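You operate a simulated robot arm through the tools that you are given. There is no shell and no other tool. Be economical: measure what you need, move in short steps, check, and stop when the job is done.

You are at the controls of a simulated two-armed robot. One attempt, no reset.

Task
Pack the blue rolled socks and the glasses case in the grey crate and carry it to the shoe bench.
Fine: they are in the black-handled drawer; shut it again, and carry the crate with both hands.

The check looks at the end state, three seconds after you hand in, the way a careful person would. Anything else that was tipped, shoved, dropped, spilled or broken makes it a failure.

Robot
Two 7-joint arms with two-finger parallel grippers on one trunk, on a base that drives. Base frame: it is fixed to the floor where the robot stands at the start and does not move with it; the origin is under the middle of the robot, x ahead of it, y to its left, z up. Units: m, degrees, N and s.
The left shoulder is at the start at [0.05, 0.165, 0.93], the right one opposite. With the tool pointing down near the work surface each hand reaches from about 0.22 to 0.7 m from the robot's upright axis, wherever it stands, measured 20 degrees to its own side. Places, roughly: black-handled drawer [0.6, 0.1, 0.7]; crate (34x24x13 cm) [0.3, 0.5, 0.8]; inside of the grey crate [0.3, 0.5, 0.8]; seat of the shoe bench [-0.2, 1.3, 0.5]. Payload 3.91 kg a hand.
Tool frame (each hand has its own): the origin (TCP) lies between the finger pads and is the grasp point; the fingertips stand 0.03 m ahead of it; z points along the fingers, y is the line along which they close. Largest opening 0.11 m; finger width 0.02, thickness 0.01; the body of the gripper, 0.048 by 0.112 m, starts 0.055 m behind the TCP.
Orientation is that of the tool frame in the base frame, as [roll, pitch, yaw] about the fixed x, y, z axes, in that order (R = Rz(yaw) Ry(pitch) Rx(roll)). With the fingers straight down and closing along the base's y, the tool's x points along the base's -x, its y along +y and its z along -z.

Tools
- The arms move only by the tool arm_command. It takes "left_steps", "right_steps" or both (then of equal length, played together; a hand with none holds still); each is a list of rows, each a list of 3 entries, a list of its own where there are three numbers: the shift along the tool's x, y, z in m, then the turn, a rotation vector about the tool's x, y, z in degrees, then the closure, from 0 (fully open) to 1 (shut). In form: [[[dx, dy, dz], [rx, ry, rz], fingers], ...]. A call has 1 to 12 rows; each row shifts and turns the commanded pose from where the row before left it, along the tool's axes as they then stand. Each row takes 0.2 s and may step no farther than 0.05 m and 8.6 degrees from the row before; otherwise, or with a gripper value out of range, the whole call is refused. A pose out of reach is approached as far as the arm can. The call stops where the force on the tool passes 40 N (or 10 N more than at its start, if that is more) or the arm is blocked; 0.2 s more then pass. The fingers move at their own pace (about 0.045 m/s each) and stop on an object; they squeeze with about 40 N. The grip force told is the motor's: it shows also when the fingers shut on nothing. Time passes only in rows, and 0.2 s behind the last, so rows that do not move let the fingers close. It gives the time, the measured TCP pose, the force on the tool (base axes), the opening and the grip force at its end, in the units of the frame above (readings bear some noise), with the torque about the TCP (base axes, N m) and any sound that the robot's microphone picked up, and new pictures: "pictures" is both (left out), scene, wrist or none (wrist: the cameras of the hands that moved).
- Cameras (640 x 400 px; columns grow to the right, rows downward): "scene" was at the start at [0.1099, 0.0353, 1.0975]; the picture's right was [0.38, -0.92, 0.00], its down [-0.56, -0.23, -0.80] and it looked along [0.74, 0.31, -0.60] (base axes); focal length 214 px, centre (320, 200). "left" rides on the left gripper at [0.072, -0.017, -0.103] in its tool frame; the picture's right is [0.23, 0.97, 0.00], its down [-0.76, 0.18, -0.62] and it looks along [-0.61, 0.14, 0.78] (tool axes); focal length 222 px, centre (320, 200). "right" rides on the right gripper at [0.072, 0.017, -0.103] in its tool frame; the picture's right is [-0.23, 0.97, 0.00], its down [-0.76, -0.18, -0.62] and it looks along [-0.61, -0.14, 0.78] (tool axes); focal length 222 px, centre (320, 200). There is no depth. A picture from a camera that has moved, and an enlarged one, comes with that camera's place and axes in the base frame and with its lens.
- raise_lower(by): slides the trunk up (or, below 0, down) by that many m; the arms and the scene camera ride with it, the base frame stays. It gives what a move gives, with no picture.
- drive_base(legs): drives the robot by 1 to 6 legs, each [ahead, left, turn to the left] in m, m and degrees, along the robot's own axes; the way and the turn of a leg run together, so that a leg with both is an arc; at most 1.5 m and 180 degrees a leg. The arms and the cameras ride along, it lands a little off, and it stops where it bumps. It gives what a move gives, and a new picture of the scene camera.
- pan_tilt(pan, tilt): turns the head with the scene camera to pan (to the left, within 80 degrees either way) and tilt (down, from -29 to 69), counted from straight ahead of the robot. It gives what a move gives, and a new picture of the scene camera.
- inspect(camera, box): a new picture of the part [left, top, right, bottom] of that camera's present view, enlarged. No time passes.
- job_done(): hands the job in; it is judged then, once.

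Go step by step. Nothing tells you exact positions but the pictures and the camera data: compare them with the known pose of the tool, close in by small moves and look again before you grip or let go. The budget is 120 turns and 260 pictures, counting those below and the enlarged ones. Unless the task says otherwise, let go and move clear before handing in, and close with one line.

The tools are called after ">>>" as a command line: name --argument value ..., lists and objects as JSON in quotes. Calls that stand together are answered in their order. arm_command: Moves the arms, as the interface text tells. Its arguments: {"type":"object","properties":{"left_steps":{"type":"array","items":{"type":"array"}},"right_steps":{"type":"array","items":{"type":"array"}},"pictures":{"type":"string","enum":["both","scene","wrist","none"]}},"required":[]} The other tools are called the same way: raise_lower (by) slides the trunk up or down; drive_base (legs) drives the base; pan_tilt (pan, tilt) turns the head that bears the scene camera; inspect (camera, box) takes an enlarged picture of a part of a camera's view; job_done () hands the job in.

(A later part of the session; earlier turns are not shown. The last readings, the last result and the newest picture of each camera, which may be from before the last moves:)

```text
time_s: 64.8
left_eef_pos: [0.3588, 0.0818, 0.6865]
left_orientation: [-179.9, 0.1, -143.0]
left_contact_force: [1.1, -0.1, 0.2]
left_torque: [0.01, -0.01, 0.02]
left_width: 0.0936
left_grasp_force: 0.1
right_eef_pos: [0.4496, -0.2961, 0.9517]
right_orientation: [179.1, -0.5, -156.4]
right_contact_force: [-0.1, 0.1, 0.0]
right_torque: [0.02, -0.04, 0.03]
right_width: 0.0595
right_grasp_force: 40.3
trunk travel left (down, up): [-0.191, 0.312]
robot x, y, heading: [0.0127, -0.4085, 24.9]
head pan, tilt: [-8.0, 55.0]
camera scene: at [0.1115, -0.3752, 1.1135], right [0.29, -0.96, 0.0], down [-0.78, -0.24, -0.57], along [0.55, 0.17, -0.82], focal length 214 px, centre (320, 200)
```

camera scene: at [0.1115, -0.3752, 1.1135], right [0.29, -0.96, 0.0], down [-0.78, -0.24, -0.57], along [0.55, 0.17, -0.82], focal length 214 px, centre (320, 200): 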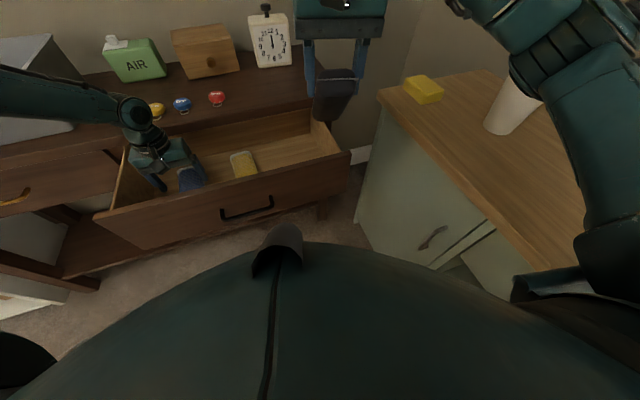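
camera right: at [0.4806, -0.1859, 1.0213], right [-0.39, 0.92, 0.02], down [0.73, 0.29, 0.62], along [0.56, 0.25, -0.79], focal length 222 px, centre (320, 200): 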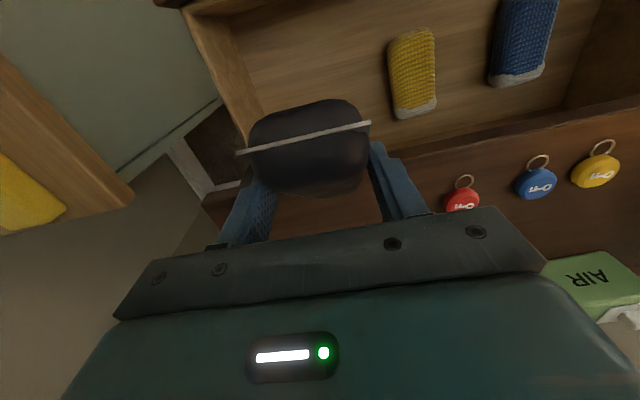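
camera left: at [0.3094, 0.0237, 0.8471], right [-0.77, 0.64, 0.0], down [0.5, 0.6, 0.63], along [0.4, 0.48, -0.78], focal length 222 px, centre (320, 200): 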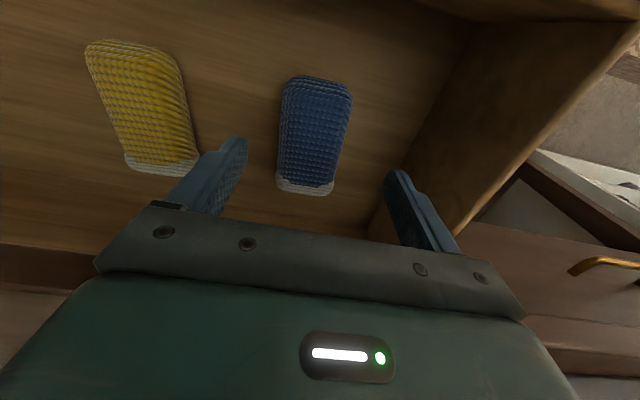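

>>> arm_command --left_steps '[[[-0.005, 0, 0.01], [0, 0, 0], 0.15], [[-0.005, 0, 0.01], [0, 0, 0], 0.15], [[0, 0, 0.01], [0, 0, 0], 0.15], [[0, 0, 0.008], [0, 0, 0], 0.15]]' --pictures "wrist"

```text
time_s: 65.8
left_eef_pos: [0.3427, 0.0861, 0.6676]
left_orientation: [-179.8, 0.1, -143.1]
left_contact_force: [0.0, 0.0, 0.0]
left_torque: [-0.01, -0.01, 0.01]
left_width: 0.0936
left_grasp_force: 0.3
left hand out of reach, approached as far as the arm can: row 1, 2, 3, 4
right_eef_pos: [0.4496, -0.2957, 0.9503]
right_orientation: [178.9, -0.5, -156.3]
right_contact_force: [-0.6, 0.6, -0.9]
right_torque: [0.0, 0.01, -0.02]
right_width: 0.0593
right_grasp_force: 40.0
trunk travel left (down, up): [-0.191, 0.312]
robot x, y, heading: [0.0157, -0.4147, 25.1]
head pan, tilt: [-8.0, 55.0]
camera left: at [0.2947, 0.0279, 0.7701], right [-0.77, 0.64, 0.0], down [0.5, 0.6, 0.63], along [0.4, 0.48, -0.78], focal length 222 px, centre (320, 200)
```

left: 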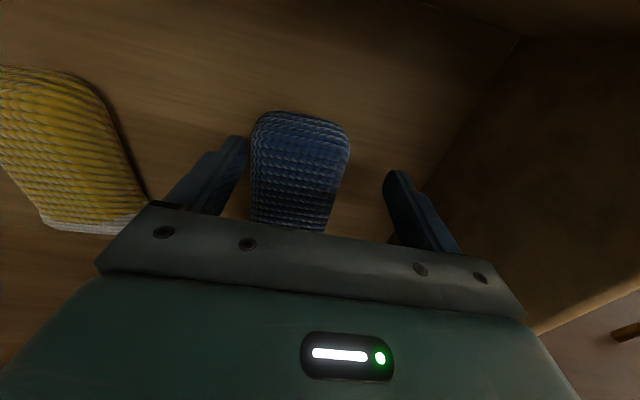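

The arm retreats at its limit; I'll use the base (2.4 cm ahead, 1 cm right) and the trunk for the remaining offset.

>>> drive_base --legs '[[0.024, -0.01, 0]]'

>>> raise_lower --by -0.02

>>> inspect --camera "left" --box '[80, 0, 480, 250]'

```text
time_s: 66.6
left_eef_pos: [0.3694, 0.0875, 0.666]
left_orientation: [-179.7, 0.3, -142.9]
left_contact_force: [-1.1, 0.0, -0.3]
left_torque: [0.03, 0.0, 0.01]
left_width: 0.0934
left_grasp_force: 0.0
right_eef_pos: [0.4756, -0.2949, 0.9496]
right_orientation: [179.0, -0.4, -156.4]
right_contact_force: [0.2, -0.1, -1.1]
right_torque: [-0.01, 0.04, 0.01]
right_width: 0.0594
right_grasp_force: 39.8
trunk travel left (down, up): [-0.191, 0.312]
robot x, y, heading: [0.0426, -0.4068, 25.1]
head pan, tilt: [-8.0, 55.0]
camera scene: at [0.1375, -0.3743, 1.1135], right [0.29, -0.96, 0.0], down [-0.78, -0.24, -0.57], along [0.55, 0.17, -0.82], focal length 214 px, centre (320, 200)
```

scene: 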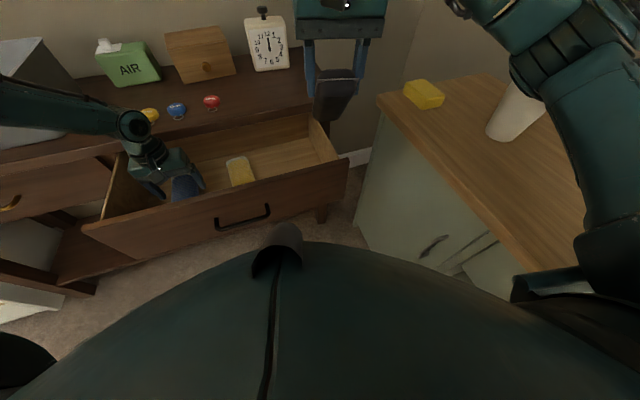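

```text
time_s: 67.3
left_eef_pos: [0.3692, 0.087, 0.6472]
left_orientation: [-179.9, 0.2, -142.7]
left_contact_force: [0.5, -0.5, 0.2]
left_torque: [0.01, 0.01, 0.02]
left_width: 0.0934
left_grasp_force: 0.0
right_eef_pos: [0.4754, -0.294, 0.9305]
right_orientation: [178.9, -0.5, -156.3]
right_contact_force: [0.4, -0.6, 0.1]
right_torque: [0.01, 0.0, 0.0]
right_width: 0.0592
right_grasp_force: 40.4
trunk travel left (down, up): [-0.171, 0.332]
robot x, y, heading: [0.0396, -0.4064, 25.1]
head pan, tilt: [-8.0, 55.0]
```

```text
1.60 times, centred on (280, 125) of left
camera zoom: at [0.32, 0.029, 0.7501], right [-0.77, 0.64, 0.0], down [0.5, 0.6, 0.63], along [0.4, 0.48, -0.78], focal length 355 px, centre (384, 320)
```

zoom: 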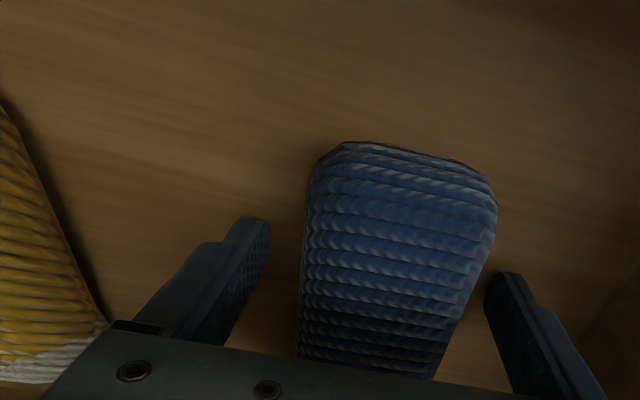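

Socks are between the fingers with tips near the floor (z ≈ 0.617). Closing the left hand and lifting.

>>> arm_command --left_steps '[[[0, 0, 0], [0, 0, 0], 0.5], [[0, 0, 0], [0, 0, 0], 0.9], [[0, 0, 0], [0, 0, 0], 1], [[0, 0, 0], [0, 0, 0], 1], [[0, 0, 0], [0, 0, 0], 1], [[0, 0, 0], [0, 0, 0], 1]]' --pictures "wrist"

```text
time_s: 68.7
left_eef_pos: [0.3684, 0.086, 0.6474]
left_orientation: [-179.8, 0.1, -142.9]
left_contact_force: [1.0, 0.0, 0.5]
left_torque: [0.0, 0.04, 0.01]
left_width: 0.0645
left_grasp_force: 39.7
right_eef_pos: [0.475, -0.2944, 0.9314]
right_orientation: [179.0, -0.5, -156.3]
right_contact_force: [-0.2, 0.1, -0.5]
right_torque: [-0.03, -0.01, 0.0]
right_width: 0.0592
right_grasp_force: 40.0
trunk travel left (down, up): [-0.171, 0.332]
robot x, y, heading: [0.0411, -0.4075, 25.0]
head pan, tilt: [-8.0, 55.0]
camera left: at [0.32, 0.029, 0.7501], right [-0.77, 0.64, 0.0], down [0.5, 0.6, 0.63], along [0.4, 0.48, -0.78], focal length 222 px, centre (320, 200)
```

left: 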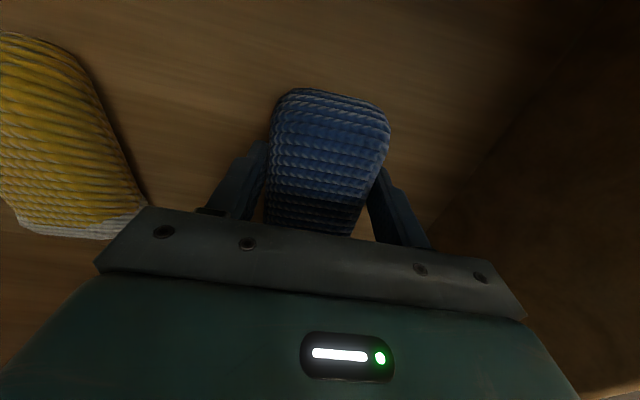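

Gripped. I'll lift straight up with the trunk.

>>> raise_lower --by 0.25

>>> pan_tilt --pan 15 --tilt 45

```text
time_s: 71.2
left_eef_pos: [0.3681, 0.0873, 0.8965]
left_orientation: [-179.8, 0.2, -142.9]
left_contact_force: [-0.4, -0.2, -0.9]
left_torque: [0.01, -0.01, 0.01]
left_width: 0.0645
left_grasp_force: 39.9
right_eef_pos: [0.4751, -0.2949, 1.1811]
right_orientation: [179.0, -0.5, -156.4]
right_contact_force: [1.0, 0.3, -0.9]
right_torque: [0.0, 0.03, 0.02]
right_width: 0.0594
right_grasp_force: 39.5
trunk travel left (down, up): [-0.421, 0.082]
robot x, y, heading: [0.0437, -0.4121, 25.1]
head pan, tilt: [-8.0, 55.0]
```

```text
time_s: 72.1
left_eef_pos: [0.3677, 0.088, 0.8965]
left_orientation: [-179.8, 0.2, -142.9]
left_contact_force: [-0.4, 0.8, -1.4]
left_torque: [-0.02, 0.0, -0.02]
left_width: 0.0642
left_grasp_force: 40.0
right_eef_pos: [0.4756, -0.2952, 1.1809]
right_orientation: [179.0, -0.5, -156.3]
right_contact_force: [0.3, 0.3, -0.7]
right_torque: [-0.01, 0.05, 0.01]
right_width: 0.0594
right_grasp_force: 39.3
trunk travel left (down, up): [-0.421, 0.082]
robot x, y, heading: [0.0403, -0.412, 25.1]
head pan, tilt: [15.0, 45.0]
camera scene: at [0.1308, -0.3431, 1.3569], right [0.64, -0.77, 0.0], down [-0.54, -0.45, -0.71], along [0.54, 0.45, -0.71], focal length 214 px, centre (320, 200)
```

scene: 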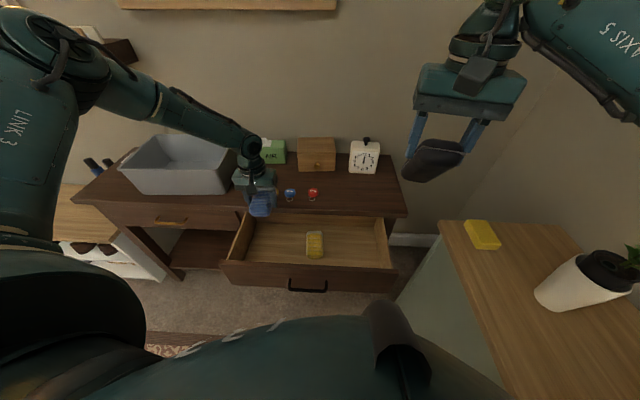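

Both items are held. I'll raise everything, face the table, then drive left clear of the drawer and up to the crate (centre ≈ [0.34, 0.52]).

>>> raise_lower --by 0.08

>>> drive_base --legs '[[-0.04, 0, 12], [0, 0.62, 0]]'

>>> pan_tilt --pan 0 --tilt 50

```text
time_s: 73.3
left_eef_pos: [0.3696, 0.0878, 0.9771]
left_orientation: [-179.8, 0.3, -143.0]
left_contact_force: [0.1, -0.2, -0.4]
left_torque: [-0.04, 0.05, 0.0]
left_width: 0.0643
left_grasp_force: 39.3
right_eef_pos: [0.4748, -0.2948, 1.2605]
right_orientation: [179.0, -0.5, -156.3]
right_contact_force: [0.8, 0.3, 0.0]
right_torque: [0.01, -0.01, -0.02]
right_width: 0.0591
right_grasp_force: 40.0
trunk travel left (down, up): [-0.501, 0.002]
robot x, y, heading: [0.0417, -0.4108, 24.9]
head pan, tilt: [15.0, 45.0]
```

```text
time_s: 80.1
left_eef_pos: [-0.1567, 0.6287, 0.9777]
left_orientation: [-179.8, 0.2, -131.0]
left_contact_force: [0.0, 0.4, -1.3]
left_torque: [-0.02, 0.05, -0.02]
left_width: 0.0644
left_grasp_force: 39.7
right_eef_pos: [0.0262, 0.2769, 1.2604]
right_orientation: [179.0, -0.5, -144.4]
right_contact_force: [-0.6, 1.3, -0.4]
right_torque: [-0.05, -0.01, -0.02]
right_width: 0.0595
right_grasp_force: 40.0
trunk travel left (down, up): [-0.501, 0.002]
robot x, y, heading: [-0.3765, 0.0726, 37.2]
head pan, tilt: [15.0, 45.0]
camera scene: at [-0.3001, 0.1587, 1.4369], right [0.79, -0.62, 0.0], down [-0.44, -0.56, -0.71], along [0.44, 0.56, -0.71], focal length 214 px, centre (320, 200)
```

scene: 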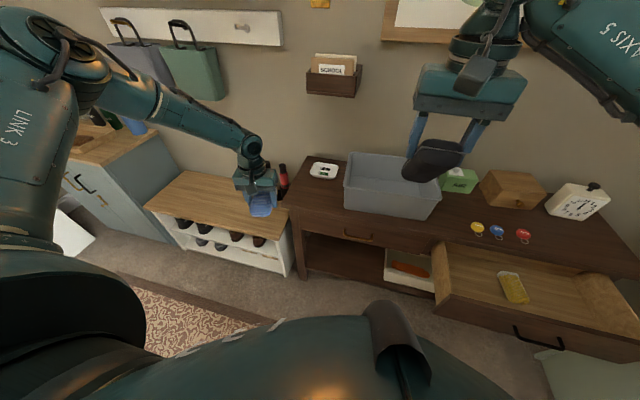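

```text
time_s: 80.8
left_eef_pos: [-0.1561, 0.6288, 0.9764]
left_orientation: [-179.8, 0.2, -131.0]
left_contact_force: [-0.7, 0.0, -1.5]
left_torque: [-0.01, 0.0, -0.05]
left_width: 0.0643
left_grasp_force: 39.9
right_eef_pos: [0.0268, 0.276, 1.2598]
right_orientation: [179.1, -0.5, -144.4]
right_contact_force: [-0.3, 0.7, -1.0]
right_torque: [0.0, -0.01, 0.0]
right_width: 0.0591
right_grasp_force: 39.9
trunk travel left (down, up): [-0.501, 0.002]
robot x, y, heading: [-0.3754, 0.0719, 36.9]
head pan, tilt: [0.0, 50.0]
camera scene: at [-0.2886, 0.1409, 1.43], right [0.6, -0.8, 0.0], down [-0.61, -0.46, -0.64], along [0.51, 0.39, -0.77], focal length 214 px, centre (320, 200)
```

scene: 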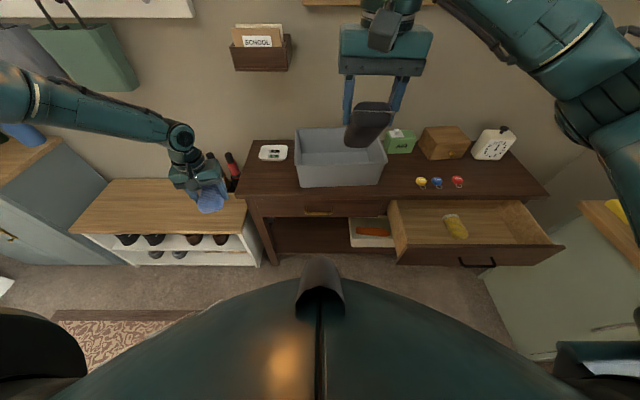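

A clear view of crate and bench. I'll enlarge the crate.

>>> inspect --camera "scene" --box '[230, 90, 470, 240]'

>>> inspect --camera "right" --box '[0, 0, 640, 400]'

>>> inspect --camera "left" --box '[0, 0, 640, 400]'

```text
2.67 times, centred on (350, 165) of scene
camera zoom: at [-0.2886, 0.1409, 1.43], right [0.6, -0.8, 0.0], down [-0.61, -0.46, -0.64], along [0.51, 0.39, -0.77], focal length 572 px, centre (240, 293)
```

zoom: 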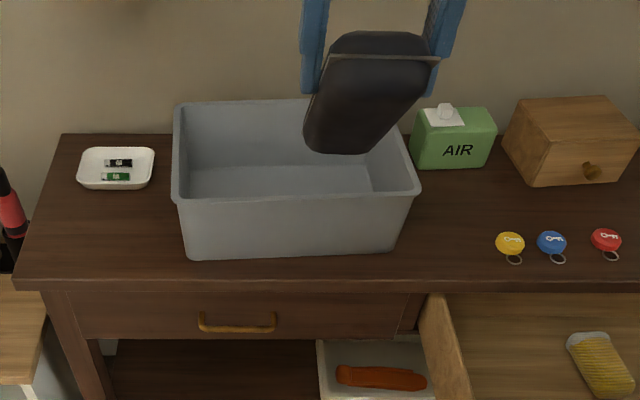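

```text
1.00 times, centred on (320, 200) of right (not enlarged: the box is as wide or as high as the picture)
camera zoom: at [-0.0397, 0.248, 1.3652], right [-0.38, 0.92, 0.02], down [0.73, 0.29, 0.61], along [0.56, 0.25, -0.79], focal length 222 px, centre (320, 200)
```

zoom: 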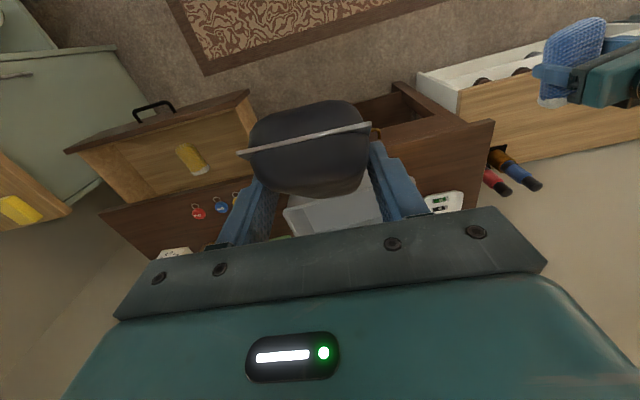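

```text
1.00 times, centred on (320, 200) of left (not enlarged: the box is as wide or as high as the picture)
camera zoom: at [-0.1922, 0.562, 1.08], right [-0.88, 0.47, 0.0], down [0.36, 0.69, 0.62], along [0.29, 0.55, -0.78], focal length 222 px, centre (320, 200)
```

zoom: 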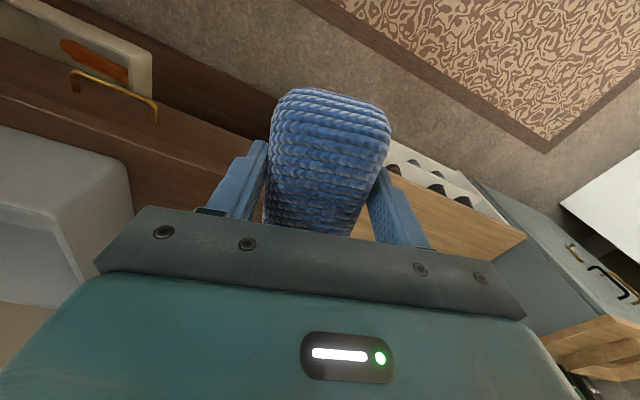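

Crate centre ≈ [0.327, 0.517], rim ≈ 0.91. I'll lift the left hand a bit more, drive up, and turn right so that the left hand swings over the crate.

>>> arm_command --left_steps '[[[0, 0, -0.03], [0, 0, 0], 1], [[0, 0, -0.03], [0, 0, 0], 1]]' --pictures "none"

>>> drive_base --legs '[[0.2, 0, 0]]'

>>> drive_base --legs '[[0, 0, -31]]'

>>> pan_tilt --pan 25 --tilt 50

```text
time_s: 81.5
left_eef_pos: [-0.1528, 0.6273, 1.0363]
left_orientation: [-180.0, 0.2, -131.0]
left_contact_force: [-0.3, -0.1, -0.8]
left_torque: [0.01, 0.01, 0.0]
left_width: 0.0642
left_grasp_force: 40.1
right_eef_pos: [0.0267, 0.2776, 1.2613]
right_orientation: [179.0, -0.5, -144.4]
right_contact_force: [-0.3, -0.5, -0.6]
right_torque: [-0.03, -0.01, 0.01]
right_width: 0.0593
right_grasp_force: 40.2
trunk travel left (down, up): [-0.501, 0.002]
robot x, y, heading: [-0.3716, 0.0752, 37.1]
head pan, tilt: [0.0, 50.0]
```

```text
time_s: 83.1
left_eef_pos: [0.0074, 0.7504, 1.0376]
left_orientation: [-179.9, 0.2, -130.9]
left_contact_force: [0.0, -0.5, -0.9]
left_torque: [-0.05, 0.03, 0.01]
left_width: 0.0644
left_grasp_force: 40.2
right_eef_pos: [0.1862, 0.399, 1.2608]
right_orientation: [179.0, -0.5, -144.3]
right_contact_force: [0.3, 0.5, -1.5]
right_torque: [-0.02, -0.01, 0.02]
right_width: 0.0595
right_grasp_force: 40.0
trunk travel left (down, up): [-0.501, 0.002]
robot x, y, heading: [-0.2183, 0.1984, 37.0]
head pan, tilt: [0.0, 50.0]
camera scene: at [-0.1276, 0.2623, 1.43], right [0.6, -0.8, 0.0], down [-0.61, -0.46, -0.64], along [0.51, 0.39, -0.77], focal length 214 px, centre (320, 200)
```

scene: 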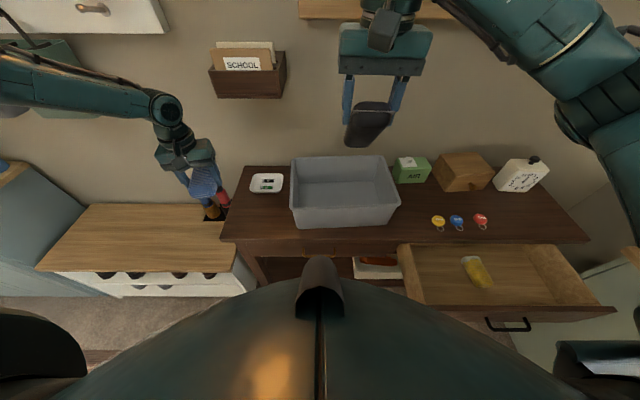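

```text
time_s: 85.0
left_eef_pos: [0.2546, 0.5631, 1.0365]
left_orientation: [-179.9, 0.2, -161.3]
left_contact_force: [-0.3, 0.0, -0.4]
left_torque: [-0.03, 0.01, 0.01]
left_width: 0.0642
left_grasp_force: 39.8
right_eef_pos: [0.234, 0.1692, 1.2618]
right_orientation: [179.0, -0.6, -174.6]
right_contact_force: [-0.4, -1.2, -1.0]
right_torque: [0.0, 0.03, 0.02]
right_width: 0.0596
right_grasp_force: 40.1
trunk travel left (down, up): [-0.501, 0.002]
robot x, y, heading: [-0.2108, 0.192, 6.7]
head pan, tilt: [0.0, 50.0]
camera scene: at [-0.1073, 0.2101, 1.43], right [0.12, -0.99, 0.0], down [-0.76, -0.09, -0.64], along [0.64, 0.08, -0.77], focal length 214 px, centre (320, 200)
```

scene: 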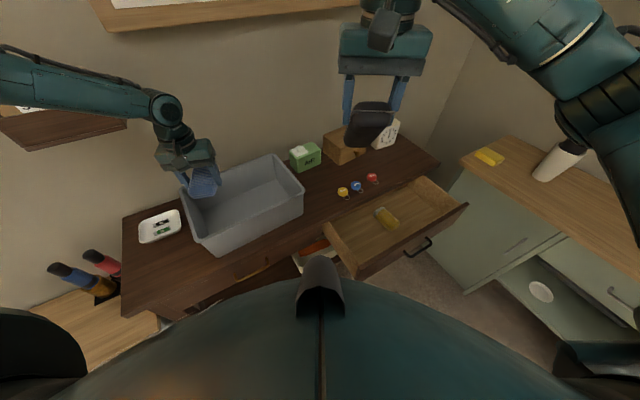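

```text
time_s: 85.8
left_eef_pos: [0.2547, 0.5627, 1.0367]
left_orientation: [-179.9, 0.2, -161.3]
left_contact_force: [-0.6, 0.8, -1.0]
left_torque: [0.0, 0.01, 0.02]
left_width: 0.0642
left_grasp_force: 40.3
right_eef_pos: [0.2347, 0.1681, 1.2614]
right_orientation: [179.0, -0.5, -174.7]
right_contact_force: [-0.7, 0.7, -1.0]
right_torque: [-0.02, 0.03, -0.03]
right_width: 0.0593
right_grasp_force: 40.0
trunk travel left (down, up): [-0.501, 0.002]
robot x, y, heading: [-0.2142, 0.1994, 6.6]
head pan, tilt: [25.0, 50.0]
camera scene: at [-0.1183, 0.2417, 1.43], right [0.52, -0.85, 0.0], down [-0.65, -0.4, -0.64], along [0.55, 0.34, -0.77], focal length 214 px, centre (320, 200)
```

scene: 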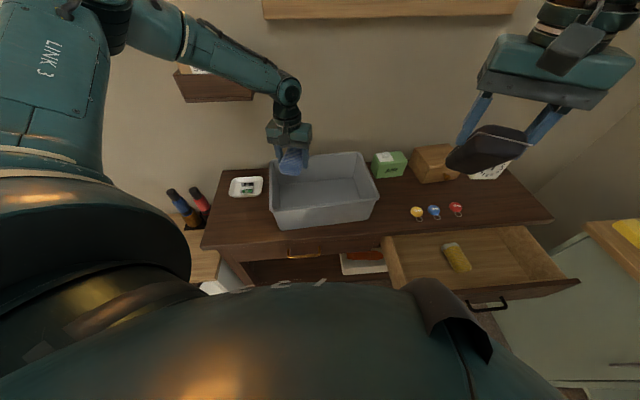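

The socks hang over the left part of the crate. I'll fine-place horizontally, then lower with the trunk.

>>> arm_command --left_steps '[[[-0.016, -0.006, 0], [0, 0, 0], 1], [[-0.016, -0.005, 0], [0, 0, 0], 1]]' --pictures "none"

>>> raise_lower --by -0.12

>>> inspect --camera "left" --box '[0, 0, 640, 400]'

>>> inspect --camera "scene" --box '[200, 60, 440, 210]'

```text
time_s: 86.4
left_eef_pos: [0.2884, 0.5632, 1.0363]
left_orientation: [-179.7, 0.2, -161.2]
left_contact_force: [-0.4, 0.1, -0.3]
left_torque: [-0.02, 0.0, 0.02]
left_width: 0.0643
left_grasp_force: 39.9
right_eef_pos: [0.2354, 0.168, 1.2605]
right_orientation: [179.0, -0.5, -174.7]
right_contact_force: [0.5, 0.0, -0.6]
right_torque: [0.01, 0.04, 0.03]
right_width: 0.0594
right_grasp_force: 40.4
trunk travel left (down, up): [-0.501, 0.002]
robot x, y, heading: [-0.2141, 0.1938, 6.6]
head pan, tilt: [25.0, 50.0]
```

```text
time_s: 87.9
left_eef_pos: [0.2878, 0.5626, 0.9177]
left_orientation: [-179.9, 0.2, -161.3]
left_contact_force: [-0.7, 0.5, -0.1]
left_torque: [0.01, 0.04, 0.03]
left_width: 0.0641
left_grasp_force: 39.7
right_eef_pos: [0.2338, 0.169, 1.1408]
right_orientation: [179.0, -0.5, -174.7]
right_contact_force: [-0.6, -0.9, -0.4]
right_torque: [0.01, -0.01, -0.03]
right_width: 0.0593
right_grasp_force: 40.1
trunk travel left (down, up): [-0.381, 0.122]
robot x, y, heading: [-0.2119, 0.195, 6.6]
head pan, tilt: [25.0, 50.0]
```

```text
1.00 times, centred on (320, 200) of left (not enlarged: the box is as wide or as high as the picture)
camera zoom: at [0.2234, 0.522, 1.0204], right [-0.53, 0.85, 0.0], down [0.66, 0.41, 0.63], along [0.53, 0.33, -0.78], focal length 222 px, centre (320, 200)
```

zoom: 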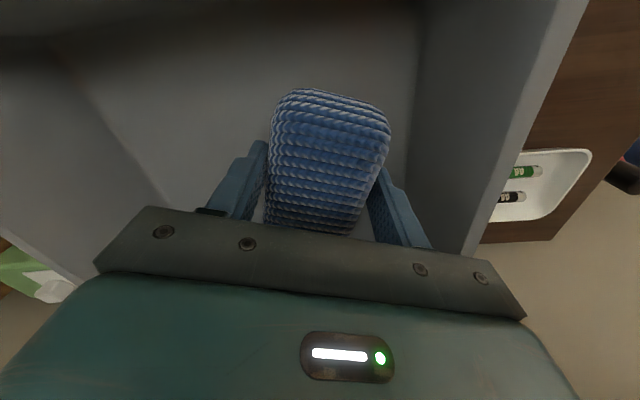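

```text
2.67 times, centred on (320, 135) of scene
camera zoom: at [-0.1185, 0.2417, 1.3101], right [0.53, -0.85, 0.0], down [-0.65, -0.4, -0.64], along [0.55, 0.34, -0.77], focal length 572 px, centre (320, 373)
```

zoom: 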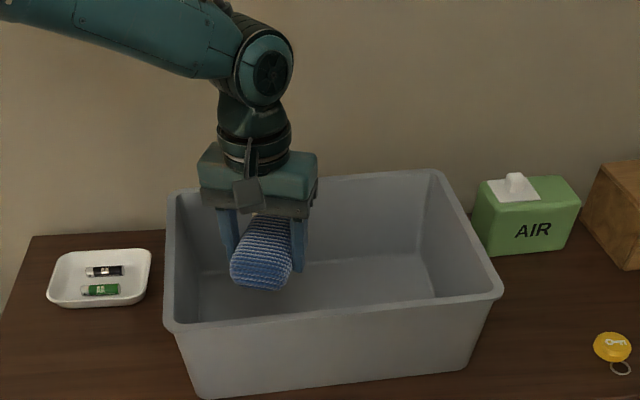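

Clear on all sides within the crate. Lowering the rest of the way.

>>> raise_lower --by -0.085

>>> inspect --camera "left" --box '[0, 0, 640, 400]'

>>> inspect --camera "scene" --box '[200, 40, 440, 190]'

```text
time_s: 89.2
left_eef_pos: [0.2879, 0.5624, 0.8327]
left_orientation: [-179.8, 0.2, -161.4]
left_contact_force: [0.0, 1.1, -1.4]
left_torque: [-0.02, 0.02, 0.01]
left_width: 0.0642
left_grasp_force: 39.7
right_eef_pos: [0.2339, 0.1688, 1.0564]
right_orientation: [179.1, -0.5, -174.8]
right_contact_force: [0.1, -0.8, -1.0]
right_torque: [-0.04, 0.01, 0.0]
right_width: 0.0592
right_grasp_force: 40.3
trunk travel left (down, up): [-0.296, 0.207]
robot x, y, heading: [-0.2161, 0.1951, 7.0]
head pan, tilt: [25.0, 50.0]
```

```text
1.00 times, centred on (320, 200) of left (not enlarged: the box is as wide or as high as the picture)
camera zoom: at [0.2234, 0.522, 0.9354], right [-0.53, 0.85, 0.0], down [0.66, 0.41, 0.63], along [0.53, 0.33, -0.78], focal length 222 px, centre (320, 200)
```

zoom: 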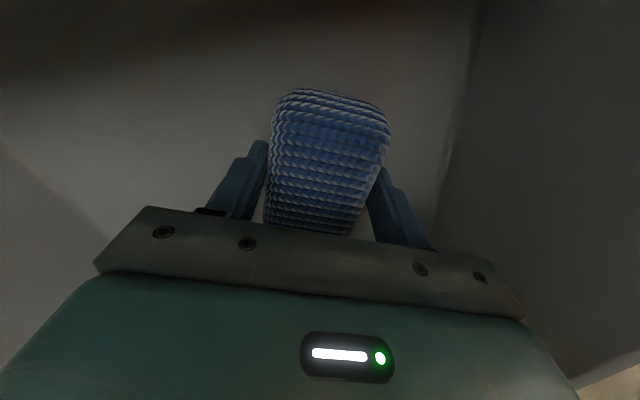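

```text
2.67 times, centred on (320, 115) of scene
camera zoom: at [-0.1185, 0.2417, 1.2251], right [0.53, -0.85, 0.0], down [-0.65, -0.4, -0.64], along [0.55, 0.34, -0.77], focal length 572 px, centre (320, 427)
```

zoom: 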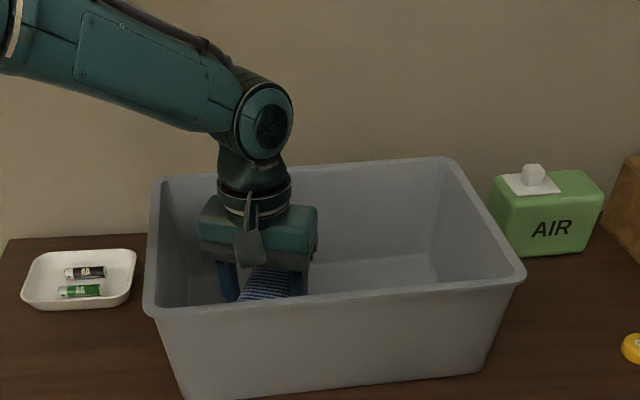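

>>> arm_command --left_steps '[[[0, 0, 0.006], [0, 0, 0], 1], [[0, 0, 0.006], [0, 0, 0], 1]]' --pictures "none"

>>> inspect --camera "left" --box '[160, 0, 480, 200]'

```text
time_s: 89.8
left_eef_pos: [0.2878, 0.5628, 0.8216]
left_orientation: [-179.8, 0.3, -161.4]
left_contact_force: [0.2, 0.5, 5.1]
left_torque: [0.15, 0.18, -0.06]
left_width: 0.0642
left_grasp_force: 39.8
right_eef_pos: [0.2341, 0.1675, 1.0545]
right_orientation: [179.1, -0.4, -174.7]
right_contact_force: [0.1, 0.0, -0.9]
right_torque: [0.02, 0.03, -0.02]
right_width: 0.0592
right_grasp_force: 39.8
trunk travel left (down, up): [-0.296, 0.207]
robot x, y, heading: [-0.2146, 0.1958, 6.6]
head pan, tilt: [25.0, 50.0]
```

```text
2.00 times, centred on (320, 100) of left
camera zoom: at [0.224, 0.5225, 0.924], right [-0.53, 0.85, 0.0], down [0.66, 0.41, 0.63], along [0.53, 0.33, -0.78], focal length 444 px, centre (320, 400)
```

zoom: 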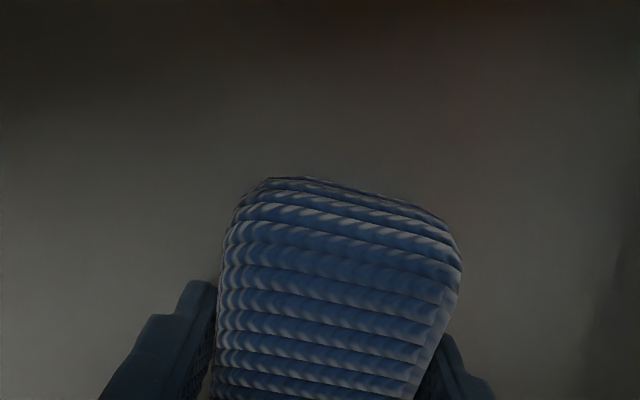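

Contact with the crate floor. I'll release and raise the hand.

>>> arm_command --left_steps '[[[0, 0, 0], [0, 0, 0], 0.3], [[0, 0, 0], [0, 0, 0], 0.2], [[0, 0, 0], [0, 0, 0], 0.2], [[0, 0, -0.03], [0, 0, 0], 0.2], [[0, 0, -0.04], [0, 0, 0], 0.2], [[0, 0, -0.04], [0, 0, 0], 0.2], [[0, 0, -0.04], [0, 0, 0], 0.2]]' --pictures "none"

>>> raise_lower --by 0.1

>>> inspect --camera "left" --box '[0, 0, 640, 400]'

```text
time_s: 91.3
left_eef_pos: [0.2849, 0.5641, 0.9709]
left_orientation: [-179.9, 0.2, -161.3]
left_contact_force: [0.8, 0.1, 0.3]
left_torque: [0.0, 0.02, 0.03]
left_width: 0.0879
left_grasp_force: 0.0
right_eef_pos: [0.234, 0.168, 1.0564]
right_orientation: [179.1, -0.6, -174.7]
right_contact_force: [0.1, -0.5, -0.6]
right_torque: [0.0, 0.0, 0.01]
right_width: 0.0593
right_grasp_force: 39.4
trunk travel left (down, up): [-0.296, 0.207]
robot x, y, heading: [-0.2152, 0.197, 6.6]
head pan, tilt: [25.0, 50.0]
```

```text
time_s: 92.7
left_eef_pos: [0.2864, 0.564, 1.0709]
left_orientation: [-179.9, 0.2, -161.4]
left_contact_force: [-0.5, 0.5, 1.1]
left_torque: [-0.02, 0.0, -0.01]
left_width: 0.0878
left_grasp_force: 0.1
right_eef_pos: [0.2349, 0.1694, 1.1565]
right_orientation: [179.0, -0.5, -174.8]
right_contact_force: [0.3, -0.7, -1.2]
right_torque: [-0.03, 0.03, -0.01]
right_width: 0.0591
right_grasp_force: 39.6
trunk travel left (down, up): [-0.396, 0.107]
robot x, y, heading: [-0.2112, 0.2008, 6.5]
head pan, tilt: [25.0, 50.0]
```

```text
1.00 times, centred on (320, 200) of left (not enlarged: the box is as wide or as high as the picture)
camera zoom: at [0.2218, 0.5237, 1.1731], right [-0.53, 0.85, 0.0], down [0.66, 0.41, 0.62], along [0.53, 0.33, -0.78], focal length 222 px, centre (320, 200)
```

zoom: 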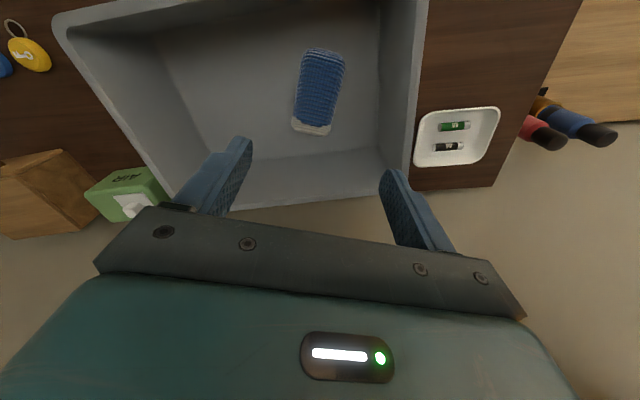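

The socks lie in the crate. Now I'll turn left so the right hand can bring the case over the crate's right half.

>>> drive_base --legs '[[0, 0, 36.5]]'

>>> arm_command --right_steps '[[[-0.042, -0.032, 0], [0, 0, 0], 1], [[-0.042, -0.032, 0], [0, 0, 0], 1], [[-0.042, -0.032, 0], [0, 0, 0], 1], [[-0.042, -0.032, 0], [0, 0, 0], 1]]' --pictures "both"

```text
time_s: 94.9
left_eef_pos: [-0.0463, 0.7932, 1.0711]
left_orientation: [-179.9, 0.2, -123.3]
left_contact_force: [-0.3, -0.1, 0.8]
left_torque: [0.01, -0.02, -0.02]
left_width: 0.0879
left_grasp_force: 0.1
right_eef_pos: [0.1571, 0.4505, 1.1557]
right_orientation: [179.1, -0.4, -136.8]
right_contact_force: [0.5, -0.7, -0.6]
right_torque: [-0.02, 0.02, 0.01]
right_width: 0.0594
right_grasp_force: 40.0
trunk travel left (down, up): [-0.396, 0.107]
robot x, y, heading: [-0.2155, 0.1921, 44.7]
head pan, tilt: [25.0, 50.0]
camera scene: at [-0.1655, 0.2907, 1.325], right [0.94, -0.35, 0.0], down [-0.27, -0.72, -0.64], along [0.22, 0.6, -0.77], focal length 214 px, centre (320, 200)
```

scene: 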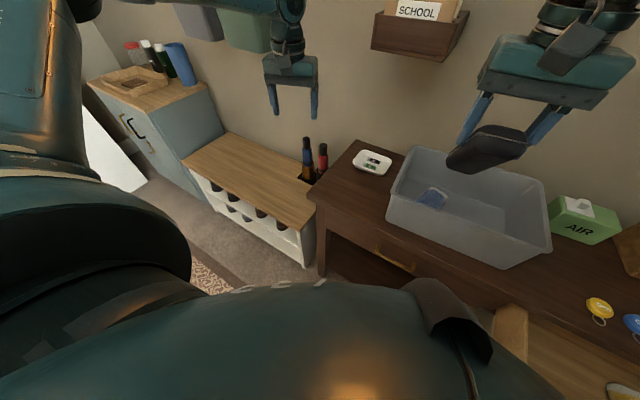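

```text
refused: row 1 steps farther than a row can; nothing moved
```

>>> arm_command --right_steps '[[[-0.033, -0.0276, 0], [0, 0, 0], 1], [[-0.033, -0.0276, 0], [0, 0, 0], 1], [[-0.033, -0.0276, 0], [0, 0, 0], 1], [[-0.033, -0.0276, 0], [0, 0, 0], 1], [[-0.033, -0.0276, 0], [0, 0, 0], 1]]' --pictures "none"

>>> raise_lower --by -0.13

>>> pan_tilt --pan -10 --tilt 50

>>> inspect --camera "right" --box '[0, 0, 640, 400]'

```text
time_s: 96.1
left_eef_pos: [-0.0446, 0.7948, 1.0707]
left_orientation: [-179.9, 0.1, -123.4]
left_contact_force: [0.1, -0.1, 0.4]
left_torque: [-0.03, -0.01, -0.02]
left_width: 0.0881
left_grasp_force: 0.1
right_eef_pos: [0.3753, 0.4616, 1.1529]
right_orientation: [179.0, -0.5, -136.6]
right_contact_force: [0.5, -0.3, -1.5]
right_torque: [-0.01, 0.03, 0.02]
right_width: 0.0597
right_grasp_force: 40.1
trunk travel left (down, up): [-0.396, 0.107]
robot x, y, heading: [-0.2161, 0.1973, 44.2]
head pan, tilt: [25.0, 50.0]
```

```text
time_s: 97.6
left_eef_pos: [-0.0453, 0.7923, 0.9404]
left_orientation: [-179.8, 0.2, -123.4]
left_contact_force: [-0.6, -0.4, -0.8]
left_torque: [-0.02, 0.01, 0.0]
left_width: 0.0881
left_grasp_force: 0.1
right_eef_pos: [0.3738, 0.4631, 1.0231]
right_orientation: [179.0, -0.6, -136.8]
right_contact_force: [0.6, -0.1, -0.5]
right_torque: [-0.01, -0.01, 0.03]
right_width: 0.0592
right_grasp_force: 40.1
trunk travel left (down, up): [-0.266, 0.237]
robot x, y, heading: [-0.2166, 0.1954, 44.8]
head pan, tilt: [25.0, 50.0]
```

```text
time_s: 98.7
left_eef_pos: [-0.0453, 0.7937, 0.9411]
left_orientation: [-179.8, 0.2, -123.4]
left_contact_force: [0.0, 0.4, -0.2]
left_torque: [-0.03, 0.02, -0.03]
left_width: 0.0881
left_grasp_force: 0.1
right_eef_pos: [0.3727, 0.4615, 1.0238]
right_orientation: [179.0, -0.6, -136.7]
right_contact_force: [-0.6, 0.0, -0.9]
right_torque: [0.01, 0.02, -0.05]
right_width: 0.0594
right_grasp_force: 40.1
trunk travel left (down, up): [-0.266, 0.237]
robot x, y, heading: [-0.2159, 0.1967, 44.8]
head pan, tilt: [-10.0, 50.0]
camera scene: at [-0.1288, 0.2622, 1.195], right [0.57, -0.82, 0.0], down [-0.63, -0.44, -0.64], along [0.53, 0.37, -0.77], focal length 214 px, centre (320, 200)
```

scene: 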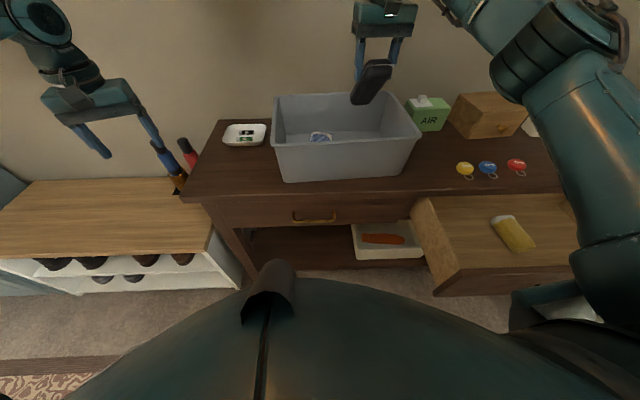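

```text
1.00 times, centred on (320, 200) of right (not enlarged: the box is as wide or as high as the picture)
camera zoom: at [0.3119, 0.4246, 1.1276], right [-0.5, 0.87, 0.02], down [0.69, 0.39, 0.61], along [0.52, 0.32, -0.79], focal length 222 px, centre (320, 200)
```

zoom: 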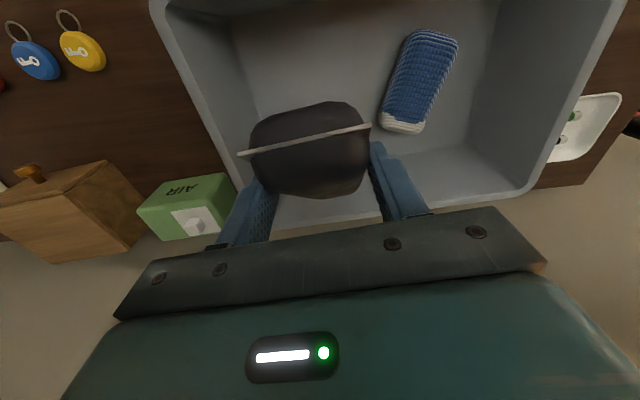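

Case is over the right half of the crate. I'll lower with the right arm only (the left hand is above the table corner).

>>> arm_command --right_steps '[[[0, 0.01, 0.03], [0, 0, 0], 1], [[0, 0, 0.03], [0, 0, 0], 1], [[0, 0, 0.03], [0, 0, 0], 1], [[0, 0, 0.03], [0, 0, 0], 1]]' --left_steps '[[[0, 0, -0.02], [0, 0, 0], 0.2], [[0, 0, -0.02], [0, 0, 0], 0.2], [[0, 0, -0.02], [0, 0, 0], 0.2], [[0, 0, -0.02], [0, 0, 0], 0.2]]' --pictures "none"

>>> inspect --camera "scene" --box '[240, 20, 480, 170]'

>>> inspect --camera "right" --box '[0, 0, 640, 400]'

```text
time_s: 99.7
left_eef_pos: [-0.047, 0.79, 1.0203]
left_orientation: [-179.9, 0.2, -123.4]
left_contact_force: [0.8, 0.2, 0.5]
left_torque: [0.0, 0.01, -0.01]
left_width: 0.0881
left_grasp_force: 0.1
right_eef_pos: [0.3644, 0.4704, 0.9066]
right_orientation: [179.0, -0.5, -136.8]
right_contact_force: [0.6, -0.6, -1.0]
right_torque: [-0.02, 0.02, -0.02]
right_width: 0.0594
right_grasp_force: 40.0
trunk travel left (down, up): [-0.266, 0.237]
robot x, y, heading: [-0.2136, 0.1967, 44.6]
head pan, tilt: [-10.0, 50.0]
```

```text
2.67 times, centred on (360, 95) of scene
camera zoom: at [-0.1286, 0.2621, 1.195], right [0.57, -0.82, 0.0], down [-0.63, -0.43, -0.64], along [0.53, 0.36, -0.77], focal length 572 px, centre (213, 480)
```

zoom: 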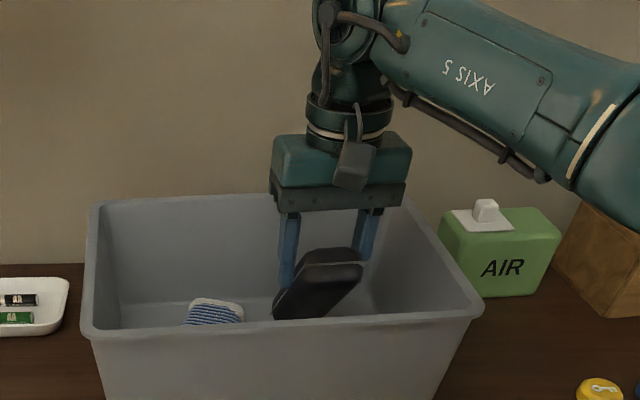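

```text
1.00 times, centred on (320, 200) of right (not enlarged: the box is as wide or as high as the picture)
camera zoom: at [0.3025, 0.4325, 1.0112], right [-0.5, 0.87, 0.02], down [0.69, 0.39, 0.61], along [0.52, 0.32, -0.79], focal length 222 px, centre (320, 200)
```

zoom: 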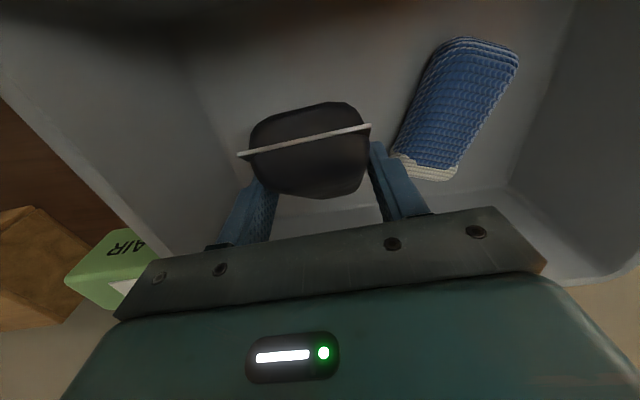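

>>> arm_command --right_steps '[[[0, -0.008, 0.02], [0, 0, 0], 1], [[0, 0, 0.015], [0, 0, 0], 1], [[0, 0, 0.01], [0, 0, 0], 1], [[0, 0, 0.008], [0, 0, 0], 1], [[0, 0, 0.006], [0, 0, 0], 1]]' --pictures "none"

>>> inspect --camera "right" --box '[160, 40, 480, 240]'

```text
time_s: 100.8
left_eef_pos: [-0.0482, 0.7894, 1.0208]
left_orientation: [-179.8, 0.4, -123.4]
left_contact_force: [0.4, -0.1, -0.6]
left_torque: [0.02, 0.0, -0.03]
left_width: 0.088
left_grasp_force: 0.1
right_eef_pos: [0.3687, 0.4638, 0.8473]
right_orientation: [179.1, -0.4, -136.9]
right_contact_force: [-4.1, -3.5, 15.7]
right_torque: [0.4, -1.11, -0.13]
right_width: 0.0596
right_grasp_force: 40.4
trunk travel left (down, up): [-0.266, 0.237]
robot x, y, heading: [-0.2147, 0.1951, 44.5]
head pan, tilt: [-10.0, 50.0]
```

```text
2.00 times, centred on (320, 140) of right
camera zoom: at [0.3062, 0.426, 0.951], right [-0.5, 0.87, 0.01], down [0.69, 0.39, 0.62], along [0.53, 0.32, -0.79], focal length 444 px, centre (320, 320)
```

zoom: 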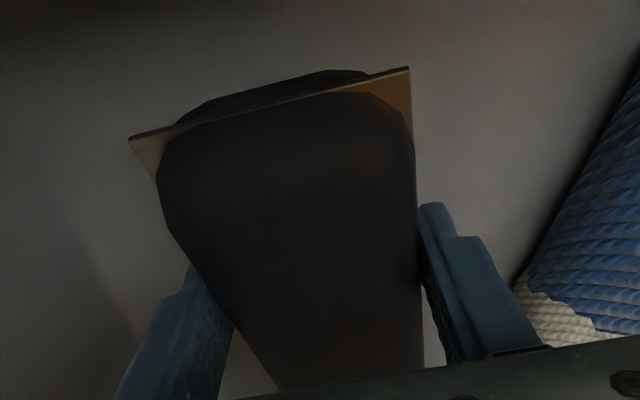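

The case touches the floor and is levelling in the grip. A bit lower, then release.

>>> arm_command --right_steps '[[[0, 0, 0.005], [0, 0, 0], 1], [[0, 0, 0.005], [0, 0, 0], 1], [[0, 0, 0.005], [0, 0, 0], 1]]' --pictures "none"

>>> inspect --camera "right" --box '[160, 40, 480, 240]'

```text
time_s: 101.7
left_eef_pos: [-0.0489, 0.7908, 1.0217]
left_orientation: [-179.8, 0.4, -123.4]
left_contact_force: [0.1, 0.7, 0.1]
left_torque: [0.0, 0.01, 0.0]
left_width: 0.0881
left_grasp_force: 0.2
right_eef_pos: [0.3676, 0.4653, 0.8299]
right_orientation: [179.0, -0.4, -136.7]
right_contact_force: [-4.3, -2.4, 14.4]
right_torque: [0.48, -1.1, -0.06]
right_width: 0.0593
right_grasp_force: 39.7
trunk travel left (down, up): [-0.266, 0.237]
robot x, y, heading: [-0.2126, 0.1944, 44.5]
head pan, tilt: [-10.0, 50.0]
```

```text
2.00 times, centred on (320, 140) of right
camera zoom: at [0.306, 0.4271, 0.9358], right [-0.5, 0.86, 0.02], down [0.69, 0.39, 0.61], along [0.53, 0.32, -0.79], focal length 444 px, centre (320, 320)
```

zoom: 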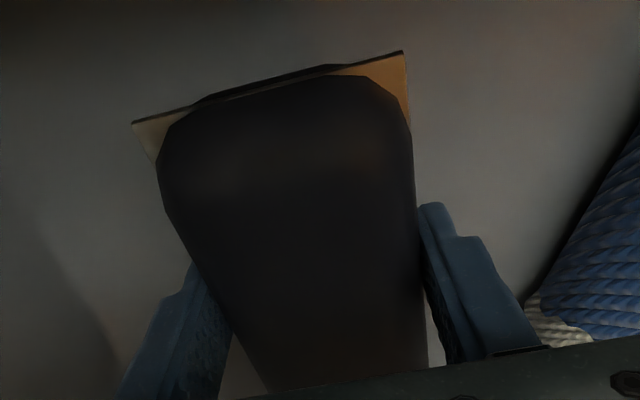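

>>> arm_command --right_steps '[[[0, 0, 0.004], [0, 0, 0], 1], [[0, 0, 0], [0, 0, 0], 0.35], [[0, 0, 0], [0, 0, 0], 0.3], [[0, 0, 0], [0, 0, 0], 0.3], [[0, 0, -0.02], [0, 0, 0], 0.3], [[0, 0, -0.04], [0, 0, 0], 0.3], [[0, 0, -0.045], [0, 0, 0], 0.3], [[0, 0, -0.045], [0, 0, 0], 0.3], [[0, 0, -0.045], [0, 0, 0], 0.3]]' --pictures "both"

```text
time_s: 103.7
left_eef_pos: [-0.0473, 0.7915, 1.0201]
left_orientation: [-179.7, 0.2, -123.4]
left_contact_force: [0.4, 0.2, -0.1]
left_torque: [0.01, 0.02, -0.01]
left_width: 0.088
left_grasp_force: 0.1
right_eef_pos: [0.3726, 0.465, 1.0233]
right_orientation: [178.9, -0.6, -136.7]
right_contact_force: [-0.1, 0.7, -0.1]
right_torque: [-0.01, 0.01, 0.01]
right_width: 0.0769
right_grasp_force: 0.0
trunk travel left (down, up): [-0.266, 0.237]
robot x, y, heading: [-0.212, 0.1962, 44.9]
head pan, tilt: [-10.0, 50.0]
camera scene: at [-0.1292, 0.2621, 1.195], right [0.57, -0.82, 0.0], down [-0.63, -0.43, -0.64], along [0.53, 0.37, -0.77], focal length 214 px, centre (320, 200)
camera right: at [0.3109, 0.4272, 1.1271], right [-0.5, 0.86, 0.02], down [0.69, 0.39, 0.61], along [0.52, 0.32, -0.79], focal length 222 px, centre (320, 200)
```

scene: 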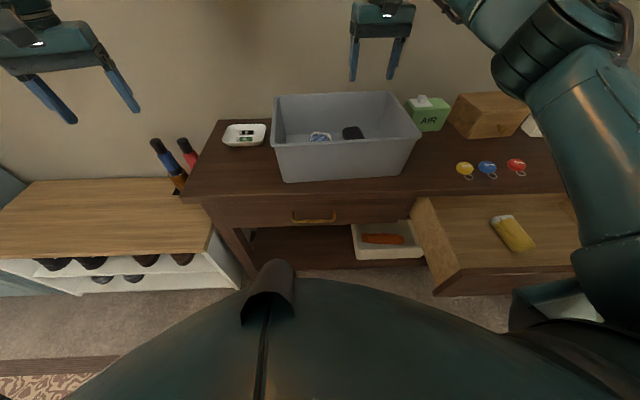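
right: 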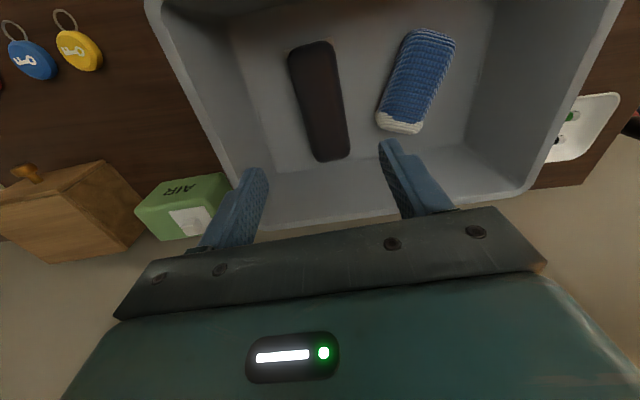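

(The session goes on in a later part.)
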